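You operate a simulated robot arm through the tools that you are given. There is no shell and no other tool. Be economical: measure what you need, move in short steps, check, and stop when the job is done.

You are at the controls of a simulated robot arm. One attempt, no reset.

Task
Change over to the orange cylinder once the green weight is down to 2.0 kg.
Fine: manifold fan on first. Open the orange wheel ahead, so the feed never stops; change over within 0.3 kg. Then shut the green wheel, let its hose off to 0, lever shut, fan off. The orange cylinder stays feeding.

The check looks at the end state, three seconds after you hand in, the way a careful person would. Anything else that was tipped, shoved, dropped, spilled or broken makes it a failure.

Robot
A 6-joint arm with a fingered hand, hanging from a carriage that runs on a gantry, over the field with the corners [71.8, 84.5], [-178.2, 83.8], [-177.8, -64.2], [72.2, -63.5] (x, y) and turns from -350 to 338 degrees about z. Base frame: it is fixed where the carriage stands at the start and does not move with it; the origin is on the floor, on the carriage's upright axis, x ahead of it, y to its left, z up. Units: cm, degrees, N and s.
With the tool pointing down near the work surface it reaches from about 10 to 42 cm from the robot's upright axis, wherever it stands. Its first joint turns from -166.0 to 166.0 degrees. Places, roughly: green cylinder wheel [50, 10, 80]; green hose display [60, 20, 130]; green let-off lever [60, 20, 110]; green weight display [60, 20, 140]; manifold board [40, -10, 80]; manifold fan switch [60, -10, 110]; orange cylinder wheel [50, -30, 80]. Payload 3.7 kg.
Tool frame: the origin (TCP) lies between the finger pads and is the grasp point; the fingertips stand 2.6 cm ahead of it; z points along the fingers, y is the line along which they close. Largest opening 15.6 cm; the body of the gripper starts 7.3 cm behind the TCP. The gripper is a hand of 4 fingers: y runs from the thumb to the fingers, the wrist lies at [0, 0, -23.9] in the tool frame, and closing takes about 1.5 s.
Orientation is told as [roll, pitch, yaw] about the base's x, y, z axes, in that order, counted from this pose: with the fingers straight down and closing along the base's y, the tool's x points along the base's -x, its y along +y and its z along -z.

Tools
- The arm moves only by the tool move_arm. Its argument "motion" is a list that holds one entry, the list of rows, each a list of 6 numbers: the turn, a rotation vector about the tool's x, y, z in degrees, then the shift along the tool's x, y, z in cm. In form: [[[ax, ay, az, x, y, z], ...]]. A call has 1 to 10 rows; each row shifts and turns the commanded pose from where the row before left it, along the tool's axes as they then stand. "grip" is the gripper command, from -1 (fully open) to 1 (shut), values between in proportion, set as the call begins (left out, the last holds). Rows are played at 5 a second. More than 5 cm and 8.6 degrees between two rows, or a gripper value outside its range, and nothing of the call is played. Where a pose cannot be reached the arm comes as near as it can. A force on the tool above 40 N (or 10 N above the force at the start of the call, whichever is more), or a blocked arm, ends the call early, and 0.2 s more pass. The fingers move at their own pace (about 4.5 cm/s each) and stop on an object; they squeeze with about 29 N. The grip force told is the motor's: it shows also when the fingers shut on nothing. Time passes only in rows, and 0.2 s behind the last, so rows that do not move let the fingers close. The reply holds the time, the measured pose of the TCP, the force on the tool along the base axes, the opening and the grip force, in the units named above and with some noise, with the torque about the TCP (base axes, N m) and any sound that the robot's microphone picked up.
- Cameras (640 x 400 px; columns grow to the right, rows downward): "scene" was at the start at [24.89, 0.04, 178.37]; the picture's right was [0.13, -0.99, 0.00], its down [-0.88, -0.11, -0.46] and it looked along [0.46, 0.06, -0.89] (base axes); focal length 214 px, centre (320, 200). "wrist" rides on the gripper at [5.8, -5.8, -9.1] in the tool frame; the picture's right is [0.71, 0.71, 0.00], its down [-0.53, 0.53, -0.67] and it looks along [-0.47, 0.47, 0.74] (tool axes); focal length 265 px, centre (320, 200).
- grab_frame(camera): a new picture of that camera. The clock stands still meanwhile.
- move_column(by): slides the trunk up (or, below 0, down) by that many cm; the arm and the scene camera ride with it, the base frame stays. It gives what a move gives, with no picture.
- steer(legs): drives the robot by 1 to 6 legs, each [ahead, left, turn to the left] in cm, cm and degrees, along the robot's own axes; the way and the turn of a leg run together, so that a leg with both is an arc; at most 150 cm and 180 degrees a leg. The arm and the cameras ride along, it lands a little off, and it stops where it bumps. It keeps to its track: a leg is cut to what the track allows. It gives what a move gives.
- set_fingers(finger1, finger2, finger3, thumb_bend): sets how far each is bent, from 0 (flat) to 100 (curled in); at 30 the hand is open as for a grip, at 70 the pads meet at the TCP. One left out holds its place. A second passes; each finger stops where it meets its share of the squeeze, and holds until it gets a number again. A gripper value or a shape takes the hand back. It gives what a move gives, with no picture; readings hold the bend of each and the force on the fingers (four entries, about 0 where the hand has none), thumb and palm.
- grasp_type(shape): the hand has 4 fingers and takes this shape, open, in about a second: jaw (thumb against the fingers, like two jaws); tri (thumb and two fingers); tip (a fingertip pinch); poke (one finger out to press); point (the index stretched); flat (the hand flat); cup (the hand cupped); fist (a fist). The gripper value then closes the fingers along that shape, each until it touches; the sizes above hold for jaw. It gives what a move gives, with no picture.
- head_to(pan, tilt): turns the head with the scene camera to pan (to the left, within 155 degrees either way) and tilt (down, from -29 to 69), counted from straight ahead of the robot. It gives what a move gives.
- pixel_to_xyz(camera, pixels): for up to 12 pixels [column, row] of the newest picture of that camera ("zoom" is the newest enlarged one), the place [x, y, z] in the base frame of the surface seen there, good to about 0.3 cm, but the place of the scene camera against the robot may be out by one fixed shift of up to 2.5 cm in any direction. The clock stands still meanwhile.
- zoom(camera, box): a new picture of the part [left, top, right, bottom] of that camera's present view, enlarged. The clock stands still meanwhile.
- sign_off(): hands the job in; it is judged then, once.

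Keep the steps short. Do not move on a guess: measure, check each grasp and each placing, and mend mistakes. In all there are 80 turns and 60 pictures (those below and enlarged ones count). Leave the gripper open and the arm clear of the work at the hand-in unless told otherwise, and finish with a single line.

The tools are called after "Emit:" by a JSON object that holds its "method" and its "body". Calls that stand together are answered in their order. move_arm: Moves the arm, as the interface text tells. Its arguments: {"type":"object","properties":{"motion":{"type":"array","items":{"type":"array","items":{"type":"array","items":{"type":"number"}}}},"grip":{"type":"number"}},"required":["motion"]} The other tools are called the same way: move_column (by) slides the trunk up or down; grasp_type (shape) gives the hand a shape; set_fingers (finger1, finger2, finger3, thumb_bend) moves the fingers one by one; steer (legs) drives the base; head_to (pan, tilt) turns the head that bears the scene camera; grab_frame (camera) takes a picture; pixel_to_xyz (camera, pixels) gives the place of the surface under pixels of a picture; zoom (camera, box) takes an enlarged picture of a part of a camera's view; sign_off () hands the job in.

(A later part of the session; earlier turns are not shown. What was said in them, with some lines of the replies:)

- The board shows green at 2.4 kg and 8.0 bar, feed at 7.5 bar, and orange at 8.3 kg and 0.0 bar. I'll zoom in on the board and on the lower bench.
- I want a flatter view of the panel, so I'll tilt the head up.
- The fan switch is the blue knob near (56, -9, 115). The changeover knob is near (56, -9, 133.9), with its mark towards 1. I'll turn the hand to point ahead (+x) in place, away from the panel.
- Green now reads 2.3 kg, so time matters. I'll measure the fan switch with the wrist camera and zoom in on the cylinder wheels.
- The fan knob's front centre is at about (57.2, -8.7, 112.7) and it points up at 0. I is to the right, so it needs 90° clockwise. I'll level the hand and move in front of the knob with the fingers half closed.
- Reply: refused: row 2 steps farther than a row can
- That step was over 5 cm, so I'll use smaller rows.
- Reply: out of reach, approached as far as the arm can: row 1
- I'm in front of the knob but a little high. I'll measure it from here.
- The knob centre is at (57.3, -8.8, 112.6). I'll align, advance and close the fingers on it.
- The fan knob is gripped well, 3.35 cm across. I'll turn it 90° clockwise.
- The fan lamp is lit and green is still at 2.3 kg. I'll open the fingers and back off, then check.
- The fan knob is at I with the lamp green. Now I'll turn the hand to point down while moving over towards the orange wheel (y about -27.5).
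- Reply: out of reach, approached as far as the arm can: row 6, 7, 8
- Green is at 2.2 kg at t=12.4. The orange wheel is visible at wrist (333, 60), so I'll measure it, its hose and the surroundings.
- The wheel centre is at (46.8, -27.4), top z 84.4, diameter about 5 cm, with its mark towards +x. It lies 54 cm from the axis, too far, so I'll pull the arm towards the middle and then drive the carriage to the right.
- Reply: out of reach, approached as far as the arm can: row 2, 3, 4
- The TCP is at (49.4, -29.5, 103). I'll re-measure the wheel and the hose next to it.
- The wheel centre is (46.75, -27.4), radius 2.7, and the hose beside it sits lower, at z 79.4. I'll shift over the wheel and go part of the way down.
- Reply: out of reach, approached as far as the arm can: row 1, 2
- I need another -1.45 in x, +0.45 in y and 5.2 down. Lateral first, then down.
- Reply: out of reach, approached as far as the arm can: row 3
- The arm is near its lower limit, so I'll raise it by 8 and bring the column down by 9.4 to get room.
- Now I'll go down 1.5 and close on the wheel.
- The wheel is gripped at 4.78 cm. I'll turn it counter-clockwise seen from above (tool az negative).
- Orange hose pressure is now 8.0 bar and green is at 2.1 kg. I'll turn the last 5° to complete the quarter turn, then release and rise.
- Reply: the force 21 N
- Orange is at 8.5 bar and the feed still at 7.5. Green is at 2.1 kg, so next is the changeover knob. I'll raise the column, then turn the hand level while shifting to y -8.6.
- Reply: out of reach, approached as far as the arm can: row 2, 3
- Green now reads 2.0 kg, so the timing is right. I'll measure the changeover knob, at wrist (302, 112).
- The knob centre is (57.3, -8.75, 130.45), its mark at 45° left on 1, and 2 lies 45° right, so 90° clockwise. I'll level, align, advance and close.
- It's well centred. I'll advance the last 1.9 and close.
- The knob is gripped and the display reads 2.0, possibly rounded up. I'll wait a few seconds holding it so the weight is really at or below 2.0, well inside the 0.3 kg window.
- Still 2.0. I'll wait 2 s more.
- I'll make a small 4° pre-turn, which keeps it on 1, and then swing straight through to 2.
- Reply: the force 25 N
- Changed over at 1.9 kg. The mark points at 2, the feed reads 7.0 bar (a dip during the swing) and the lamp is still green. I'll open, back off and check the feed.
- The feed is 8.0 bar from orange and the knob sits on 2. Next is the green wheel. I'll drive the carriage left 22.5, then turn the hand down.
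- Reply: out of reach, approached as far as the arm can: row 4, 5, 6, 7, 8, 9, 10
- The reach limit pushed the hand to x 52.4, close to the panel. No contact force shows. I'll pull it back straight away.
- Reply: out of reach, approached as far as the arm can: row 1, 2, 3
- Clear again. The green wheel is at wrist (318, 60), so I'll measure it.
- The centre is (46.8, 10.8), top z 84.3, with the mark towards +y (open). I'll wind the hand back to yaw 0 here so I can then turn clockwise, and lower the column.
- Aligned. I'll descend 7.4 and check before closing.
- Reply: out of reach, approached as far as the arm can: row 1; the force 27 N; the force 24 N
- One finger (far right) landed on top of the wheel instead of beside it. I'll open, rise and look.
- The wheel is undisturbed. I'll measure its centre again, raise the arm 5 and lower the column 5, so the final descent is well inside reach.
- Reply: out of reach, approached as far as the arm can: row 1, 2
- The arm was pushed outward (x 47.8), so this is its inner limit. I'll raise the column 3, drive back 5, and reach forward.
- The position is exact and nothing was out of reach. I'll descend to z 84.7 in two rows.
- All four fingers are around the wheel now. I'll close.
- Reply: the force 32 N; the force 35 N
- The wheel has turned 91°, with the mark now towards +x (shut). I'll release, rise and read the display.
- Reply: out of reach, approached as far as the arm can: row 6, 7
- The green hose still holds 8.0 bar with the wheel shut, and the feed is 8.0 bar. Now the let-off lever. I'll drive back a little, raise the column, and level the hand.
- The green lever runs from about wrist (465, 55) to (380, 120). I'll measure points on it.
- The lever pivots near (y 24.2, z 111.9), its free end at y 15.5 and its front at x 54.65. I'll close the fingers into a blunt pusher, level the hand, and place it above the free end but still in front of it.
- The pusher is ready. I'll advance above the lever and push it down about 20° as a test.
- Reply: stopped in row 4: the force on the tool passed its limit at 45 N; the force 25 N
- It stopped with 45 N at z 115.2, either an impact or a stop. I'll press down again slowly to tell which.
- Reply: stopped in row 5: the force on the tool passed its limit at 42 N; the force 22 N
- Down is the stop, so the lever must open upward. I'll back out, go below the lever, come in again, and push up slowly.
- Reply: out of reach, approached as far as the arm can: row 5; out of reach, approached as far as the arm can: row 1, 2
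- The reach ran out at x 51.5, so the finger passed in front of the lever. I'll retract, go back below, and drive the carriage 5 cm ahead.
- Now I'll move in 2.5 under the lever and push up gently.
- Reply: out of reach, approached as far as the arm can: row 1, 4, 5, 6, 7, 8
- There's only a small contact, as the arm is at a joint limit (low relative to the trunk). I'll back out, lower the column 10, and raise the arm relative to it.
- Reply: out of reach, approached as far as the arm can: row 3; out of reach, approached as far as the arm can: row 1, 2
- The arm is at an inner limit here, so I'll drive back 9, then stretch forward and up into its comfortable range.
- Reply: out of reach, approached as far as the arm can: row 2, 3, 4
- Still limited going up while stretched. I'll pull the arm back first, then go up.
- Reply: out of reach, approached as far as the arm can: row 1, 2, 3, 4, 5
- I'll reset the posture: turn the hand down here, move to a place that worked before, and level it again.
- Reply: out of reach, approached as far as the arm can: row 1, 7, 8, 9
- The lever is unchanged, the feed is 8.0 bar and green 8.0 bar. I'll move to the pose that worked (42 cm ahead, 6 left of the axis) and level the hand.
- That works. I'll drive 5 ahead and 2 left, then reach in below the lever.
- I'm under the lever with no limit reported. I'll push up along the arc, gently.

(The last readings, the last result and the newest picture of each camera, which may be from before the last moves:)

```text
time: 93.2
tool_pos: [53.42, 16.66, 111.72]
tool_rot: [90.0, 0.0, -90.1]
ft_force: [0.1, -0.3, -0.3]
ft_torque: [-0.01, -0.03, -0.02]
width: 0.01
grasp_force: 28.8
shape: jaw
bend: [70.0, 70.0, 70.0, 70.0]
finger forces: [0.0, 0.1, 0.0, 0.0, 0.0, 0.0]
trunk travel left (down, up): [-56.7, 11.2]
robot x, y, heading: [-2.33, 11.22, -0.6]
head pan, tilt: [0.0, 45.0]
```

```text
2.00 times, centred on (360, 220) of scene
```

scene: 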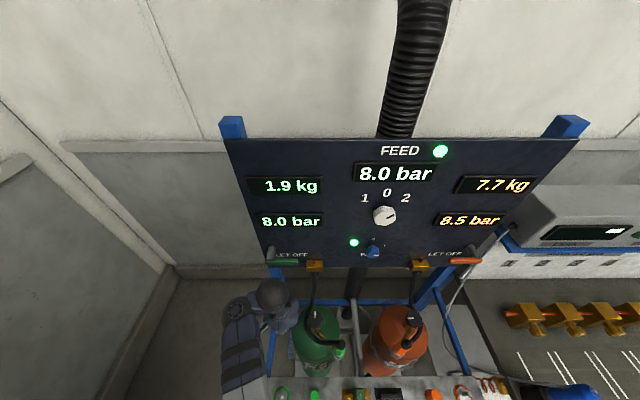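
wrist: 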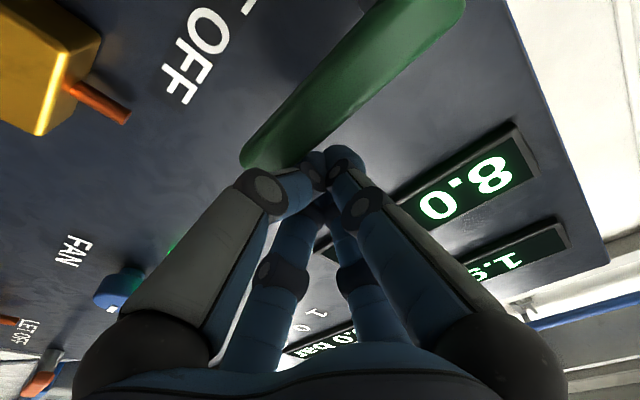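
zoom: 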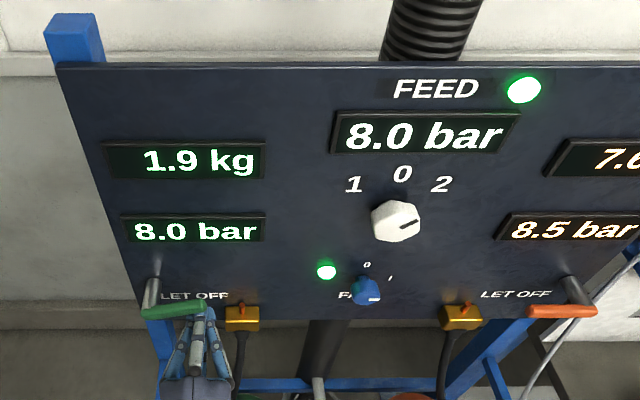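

The lever is lifting with little force. I'll continue the arc to vertical.

Emit:
{"method": "move_arm", "body": {"motion": [[[0, 0, 0, 0, 1.1, 0], [0, 0, 0, 0.1, 1.1, 0], [0, 0, 0, 0.55, 1.2, 0], [0, 0, 0, 0.6, 1.2, 0], [0, 0, 0, 0.95, 0.95, 0], [0, 0, 0, 0.95, 0.95, 0], [0, 0, 0, 1.1, 0.6, 0], [0, 0, 0, 0.6, 0.2, 0]]]}}

Emit:
{"method": "zoom", "body": {"camera": "scene", "box": [200, 120, 520, 320]}}

```text
time: 95.0
tool_pos: [53.45, 21.47, 119.06]
tool_rot: [90.1, 0.1, -90.1]
ft_force: [-0.4, -1.0, 0.1]
ft_torque: [0.01, -0.01, -0.01]
width: 0.0
grasp_force: 28.9
shape: jaw
bend: [70.0, 70.0, 70.0, 70.0]
finger forces: [0.0, 0.0, 0.1, 0.0, 0.1, 0.0]
trunk travel left (down, up): [-56.7, 11.2]
robot x, y, heading: [-1.72, 11.09, 0.0]
head pan, tilt: [0.0, 45.0]
```

```text
2.00 times, centred on (360, 220) of scene
```

zoom: 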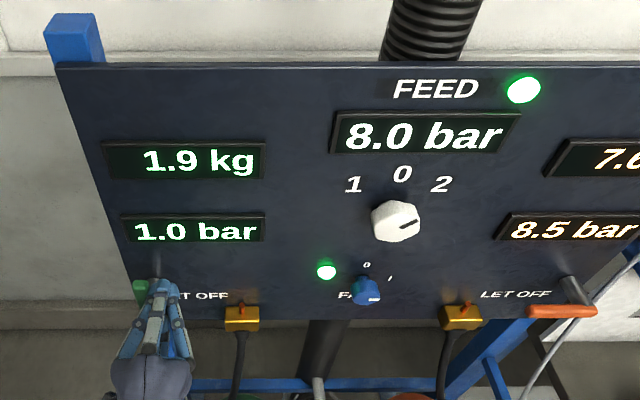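

The lever is open and the hose is down to 1.0 bar and falling. I'll back out and drive left, to reach the lever's other side for shutting it.

Emit:
{"method": "move_arm", "body": {"motion": [[[0, 0, 0, -0.4, 0, 0], [0, 0, 0, 0, 0, -3], [0, 0, 0, 0, 0, -3.2], [0, 0, 0, 0, 0, 0]]]}}

Emit:
{"method": "steer", "body": {"legs": [[0, 8, 0]]}}

Emit:
{"method": "grab_frame", "body": {"camera": "scene"}}

```text
time: 96.0
tool_pos: [47.43, 21.1, 119.03]
tool_rot: [90.0, 0.1, -90.1]
ft_force: [0.3, 0.3, 0.4]
ft_torque: [0.0, 0.01, 0.0]
width: 0.0
grasp_force: 28.5
shape: jaw
bend: [70.0, 70.0, 70.0, 70.0]
finger forces: [0.0, 0.0, 0.1, 0.1, 0.0, 0.0]
trunk travel left (down, up): [-56.7, 11.2]
robot x, y, heading: [-2.29, 10.91, -0.1]
head pan, tilt: [0.0, 45.0]
```

```text
time: 97.1
tool_pos: [47.45, 29.01, 118.95]
tool_rot: [90.1, 0.0, -90.2]
ft_force: [-0.4, -0.5, 0.0]
ft_torque: [0.0, 0.02, -0.01]
width: 0.02
grasp_force: 29.1
shape: jaw
bend: [70.0, 70.0, 70.0, 70.0]
finger forces: [0.1, 0.0, 0.1, 0.0, 0.1, 0.0]
trunk travel left (down, up): [-56.7, 11.2]
robot x, y, heading: [-2.2, 19.42, -0.0]
head pan, tilt: [0.0, 45.0]
```

```text
4 pictures are left
```

scene: 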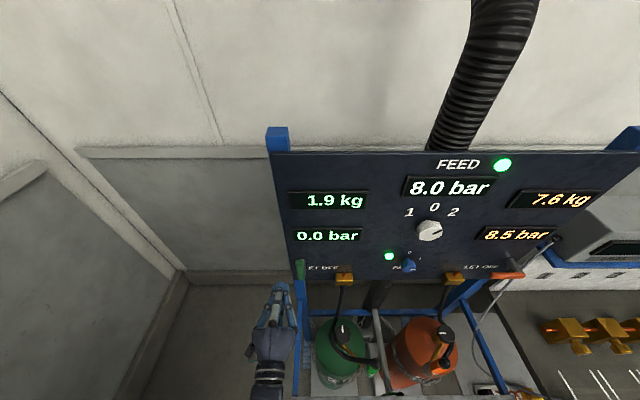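

The hose is at 0.0 bar and the lever stands upright. I'll move in on its left side, then push it back over and down along the arc.

Emit:
{"method": "move_arm", "body": {"motion": [[[0, 0, 0, 0, 0, 3], [0, 0, 0, 0, 0, 3.1], [0, 0, 0, 0, 0, 0]]]}}

Emit:
{"method": "move_arm", "body": {"motion": [[[0, 0, 0, -1.5, 0, 0], [0, 0, 0, -1.3, 0.35, 0], [0, 0, 0, -1.3, 0.35, 0], [0, 0, 0, -1.35, -0.1, 0], [0, 0, 0, -1.35, -0.1, 0], [0, 0, 0, -1.2, -0.55, 0], [0, 0, 0, -1.2, -0.55, 0], [0, 0, 0, -0.95, -0.95, 0], [0, 0, 0, -0.95, -0.95, 0], [0, 0, 0, -0.4, -0.9, 0]]]}}

```text
time: 97.9
tool_pos: [53.5, 29.03, 119.11]
tool_rot: [90.1, 0.2, -90.2]
ft_force: [-1.2, 0.8, -0.1]
ft_torque: [0.01, 0.0, -0.01]
width: 0.03
grasp_force: 29.3
shape: jaw
bend: [70.0, 70.0, 70.0, 70.0]
finger forces: [0.1, 0.1, 0.0, 0.1, 0.1, 0.0]
trunk travel left (down, up): [-56.7, 11.2]
robot x, y, heading: [-2.05, 19.06, -0.3]
head pan, tilt: [0.0, 45.0]
```

```text
time: 100.1
tool_pos: [53.57, 17.46, 115.56]
tool_rot: [90.0, 0.1, -90.1]
ft_force: [0.9, -0.1, -0.4]
ft_torque: [-0.03, -0.01, -0.02]
width: 0.0
grasp_force: 29.1
shape: jaw
bend: [70.0, 70.0, 70.0, 70.0]
finger forces: [0.0, 0.0, 0.1, 0.0, 0.1, 0.1]
trunk travel left (down, up): [-56.7, 11.2]
robot x, y, heading: [-2.3, 18.72, -0.1]
head pan, tilt: [0.0, 45.0]
```

I'll press gently to the shut stop, last known at z about 115.2.

Emit:
{"method": "move_arm", "body": {"motion": [[[0, 0, 0, 0, -0.3, 0], [0, 0, 0, 0, -0.2, 0], [0, 0, 0, 0, -0.15, 0], [0, 0, 0, 0, -0.15, 0], [0, 0, 0, 0, 0, 0]]]}}

Emit:
{"method": "zoom", "body": {"camera": "scene", "box": [260, 140, 560, 320]}}

```text
time: 101.3
tool_pos: [53.56, 17.62, 115.01]
tool_rot: [90.3, 0.0, -90.1]
ft_force: [-4.2, 2.3, 13.9]
ft_torque: [0.03, -0.08, -0.01]
width: 0.0
grasp_force: 29.7
shape: jaw
bend: [70.0, 70.0, 70.0, 70.0]
finger forces: [0.0, 0.0, 0.0, 0.0, 0.1, 0.0]
trunk travel left (down, up): [-56.7, 11.2]
robot x, y, heading: [-1.99, 18.73, -0.3]
head pan, tilt: [0.0, 45.0]
```

```text
2.13 times, centred on (410, 230) of scene
```

zoom: 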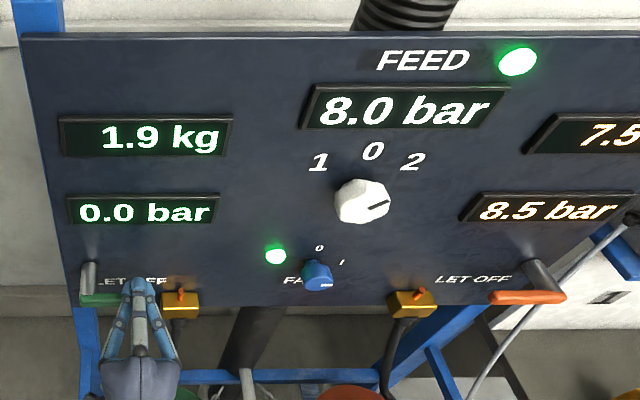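

The lever is shut, at 0.0 bar. Next the fan off. I'll back out, drive right to the fan knob, and open the fingers to half.

Emit:
{"method": "move_arm", "body": {"motion": [[[0, 0, 0, 0, 0.5, 0], [0, 0, 0, 0, 0, -3], [0, 0, 0, 0, 0, -3], [0, 0, 0, 0, 0, -3], [0, 0, 0, 0, 0, 0]]]}}

Emit:
{"method": "steer", "body": {"legs": [[3, -26.3, 0]]}}

Emit:
{"method": "move_arm", "body": {"motion": [[[0, 0, 0, 0, -1.5, 0], [0, 0, 0, 0, -1.5, 0], [0, 0, 0, 0, 0, 0], [0, 0, 0, 0, 0, 0], [0, 0, 0, 0, 0, 0]]], "grip": 0}}

```text
time: 102.5
tool_pos: [44.53, 17.48, 115.09]
tool_rot: [90.0, -0.1, -90.3]
ft_force: [-1.0, -0.4, 0.3]
ft_torque: [-0.02, 0.02, 0.03]
width: 0.01
grasp_force: 29.2
shape: jaw
bend: [70.0, 70.0, 70.0, 70.0]
finger forces: [0.0, 0.0, 0.0, 0.0, 0.1, 0.0]
trunk travel left (down, up): [-56.7, 11.2]
robot x, y, heading: [-1.96, 19.08, -0.2]
head pan, tilt: [0.0, 45.0]
```

```text
time: 104.4
tool_pos: [47.45, -8.84, 115.25]
tool_rot: [90.0, 0.0, -90.1]
ft_force: [0.1, -0.2, 0.6]
ft_torque: [0.02, 0.0, -0.03]
width: 0.0
grasp_force: 29.3
shape: jaw
bend: [70.0, 70.0, 70.0, 70.0]
finger forces: [0.0, 0.0, 0.0, 0.1, 0.0, 0.0]
trunk travel left (down, up): [-56.7, 11.2]
robot x, y, heading: [1.05, -7.63, -0.3]
head pan, tilt: [0.0, 45.0]
```

```text
time: 105.6
tool_pos: [47.39, -8.65, 112.1]
tool_rot: [90.1, 0.0, -90.1]
ft_force: [-0.3, -0.1, 0.1]
ft_torque: [-0.02, 0.01, 0.0]
width: 7.76
grasp_force: 0.0
shape: jaw
bend: [37.0, 37.0, 37.0, 70.0]
finger forces: [0.0, 0.0, 0.0, 0.1, 0.1, 0.0]
trunk travel left (down, up): [-56.7, 11.2]
robot x, y, heading: [1.08, -7.06, -0.2]
head pan, tilt: [0.0, 45.0]
```

I'll advance 10 onto the fan knob at (57.4, -8.75, 112.5), then close.

Emit:
{"method": "move_arm", "body": {"motion": [[[0, 0, 0, -0.1, 0.35, 3], [0, 0, 0, 0, 0, 3.5], [0, 0, 0, 0, 0, 3.5], [0, 0, 0, 0, 0, 0]]]}}

Emit:
{"method": "move_arm", "body": {"motion": [[[0, 0, 0, 0, 0, 0], [0, 0, 0, 0, 0, 0], [0, 0, 0, 0, 0, 0], [0, 0, 0, 0, 0, 0], [0, 0, 0, 0, 0, 0]]], "grip": 1}}

```text
time: 106.6
tool_pos: [57.42, -8.7, 112.58]
tool_rot: [90.0, 0.0, -90.1]
ft_force: [-0.2, -0.6, 0.3]
ft_torque: [0.0, -0.03, -0.01]
width: 7.78
grasp_force: 0.0
shape: jaw
bend: [37.0, 37.0, 37.0, 70.0]
finger forces: [0.1, 0.1, 0.0, 0.0, 0.0, 0.1]
trunk travel left (down, up): [-56.7, 11.2]
robot x, y, heading: [1.2, -7.12, -0.3]
head pan, tilt: [0.0, 45.0]
```

```text
time: 107.8
tool_pos: [57.42, -8.84, 112.66]
tool_rot: [90.0, -0.1, -90.1]
ft_force: [5.1, -1.4, -2.4]
ft_torque: [-0.01, 0.04, 0.01]
width: 3.28
grasp_force: 29.8
shape: jaw
bend: [78.0, 78.0, 77.0, 70.0]
finger forces: [25.4, 24.8, 24.6, 0.0, 25.7, 0.0]
trunk travel left (down, up): [-56.7, 11.2]
robot x, y, heading: [0.8, -7.2, 0.0]
head pan, tilt: [0.0, 45.0]
```

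The knob is gripped at 3.28 cm. I'll turn it 88° counter-clockwise, back to 0.

Emit:
{"method": "move_arm", "body": {"motion": [[[0, 0, -8.6, 0, 0, 0], [0, 0, -8.6, 0, 0, 0], [0, 0, -8.6, 0, 0, 0], [0, 0, -8.6, 0, 0, 0], [0, 0, -8.6, 0, 0, 0], [0, 0, -8.6, 0, 0, 0], [0, 0, -8.6, 0, 0, 0], [0, 0, -8.6, 0, 0, 0], [0, 0, -8.6, 0, 0, 0], [0, 0, -8.6, 0, 0, 0]]]}}

Emit:
{"method": "move_arm", "body": {"motion": [[[0, 0, -3, 0, 0, 0], [0, 0, 0, 0, 0, 0]]]}}

Emit:
{"method": "move_arm", "body": {"motion": [[[0, 0, 0, 0, 0, 0], [0, 0, 0, 0, 0, 0], [0, 0, 0, 0, 0, 0], [0, 0, 0, 0, 0, 0], [0, 0, 0, 0, 0, -4], [0, 0, 0, 0, 0, -4], [0, 0, 0, 0, 0, -4]]], "grip": 0}}

Emit:
{"method": "grab_frame", "body": {"camera": "wrist"}}

```text
time: 110.0
tool_pos: [57.54, -8.97, 112.7]
tool_rot: [94.3, -86.2, -94.4]
ft_force: [-6.9, -4.1, 16.0]
ft_torque: [0.09, -0.49, -0.12]
width: 3.18
grasp_force: 29.3
shape: jaw
bend: [78.0, 78.0, 77.0, 69.0]
finger forces: [22.0, 26.8, 32.5, 0.0, 28.3, 0.0]
trunk travel left (down, up): [-56.7, 11.2]
robot x, y, heading: [1.17, -7.05, -0.2]
head pan, tilt: [0.0, 45.0]
```

```text
time: 110.6
tool_pos: [57.5, -8.9, 112.67]
tool_rot: [105.9, -89.0, -106.0]
ft_force: [-4.2, -4.2, 15.8]
ft_torque: [0.04, -0.52, -0.17]
width: 3.21
grasp_force: 29.1
shape: jaw
bend: [78.0, 78.0, 77.0, 69.0]
finger forces: [21.8, 26.6, 32.4, 0.1, 29.0, 0.0]
trunk travel left (down, up): [-56.7, 11.2]
robot x, y, heading: [0.63, -7.11, -0.0]
head pan, tilt: [0.0, 45.0]
```

```text
time: 112.2
tool_pos: [45.26, -8.76, 112.65]
tool_rot: [96.6, -89.0, -96.6]
ft_force: [0.1, -0.7, -0.4]
ft_torque: [-0.02, 0.01, 0.0]
width: 7.75
grasp_force: 0.1
shape: jaw
bend: [37.0, 37.0, 37.0, 70.0]
finger forces: [0.1, 0.0, 0.1, 0.0, 0.0, 0.0]
trunk travel left (down, up): [-56.7, 11.2]
robot x, y, heading: [0.98, -7.13, -0.2]
head pan, tilt: [0.0, 45.0]
```

```text
2 pictures are left
```

wrist: 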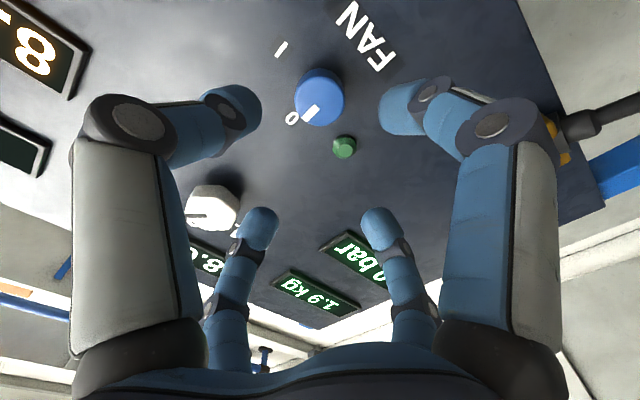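

The fan is at 0 and its lamp is dark. I'll drive back clear of the work, open the hand fully, and check once more.

Emit:
{"method": "steer", "body": {"legs": [[-15, 0, 0]]}}

Emit:
{"method": "move_arm", "body": {"motion": [[[0, 0, 0, 0, 0, 0], [0, 0, 0, 0, 0, 0], [0, 0, 0, 0, 0, 0], [0, 0, 0, 0, 0, 0], [0, 0, 0, 0, 0, 0], [0, 0, 0, 0, 0, 0]]], "grip": -1}}

Emit:
{"method": "grab_frame", "body": {"camera": "scene"}}

```text
time: 113.6
tool_pos: [30.48, -8.71, 112.76]
tool_rot: [93.5, -89.0, -93.5]
ft_force: [-0.2, 0.1, 0.2]
ft_torque: [0.01, 0.0, -0.01]
width: 7.77
grasp_force: 0.0
shape: jaw
bend: [37.0, 37.0, 37.0, 70.0]
finger forces: [0.0, 0.1, 0.0, 0.0, 0.1, 0.0]
trunk travel left (down, up): [-56.7, 11.2]
robot x, y, heading: [-13.92, -7.15, -0.2]
head pan, tilt: [0.0, 45.0]
```

```text
time: 115.0
tool_pos: [30.41, -8.85, 112.66]
tool_rot: [93.5, -89.0, -93.5]
ft_force: [-1.0, 0.1, 0.8]
ft_torque: [0.0, 0.0, 0.01]
width: 15.59
grasp_force: 0.1
shape: jaw
bend: [30.0, 30.0, 30.0, 30.0]
finger forces: [0.0, 0.0, 0.0, 0.1, 0.0, 0.0]
trunk travel left (down, up): [-56.7, 11.2]
robot x, y, heading: [-13.98, -7.06, -0.1]
head pan, tilt: [0.0, 45.0]
```

```text
1 pictures are left
```

scene: 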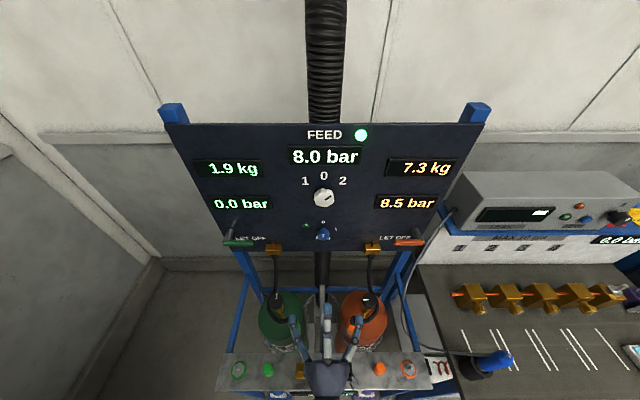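

The feed is 8.0 bar, green 0.0 bar, orange 8.5 bar, and both levers are level. I'll use the last picture to check the knobs and wheels close up.

Emit:
{"method": "zoom", "body": {"camera": "scene", "box": [200, 170, 460, 340]}}

```text
2.35 times, centred on (330, 255) of scene
```

zoom: 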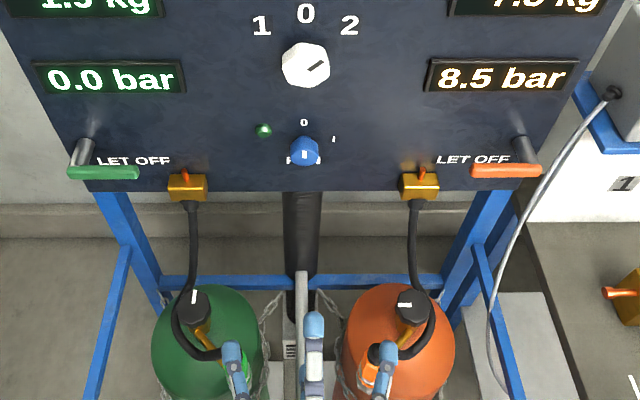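

Everything is as it should be: changeover knob on 2, green wheel shut, lever shut, fan at 0, orange wheel open. The hand is clear and open, so I'm handing in.

Emit:
{"method": "sign_off", "body": {}}

```text
The job is handed in.
```

The feed now runs from the orange cylinder at 8.0 bar: changed over at about 1.9 kg green (brief dip to 7.0 bar, feed lamp still green on the readings taken), green wheel shut, its hose at 0.0 bar, lever shut, fan off.
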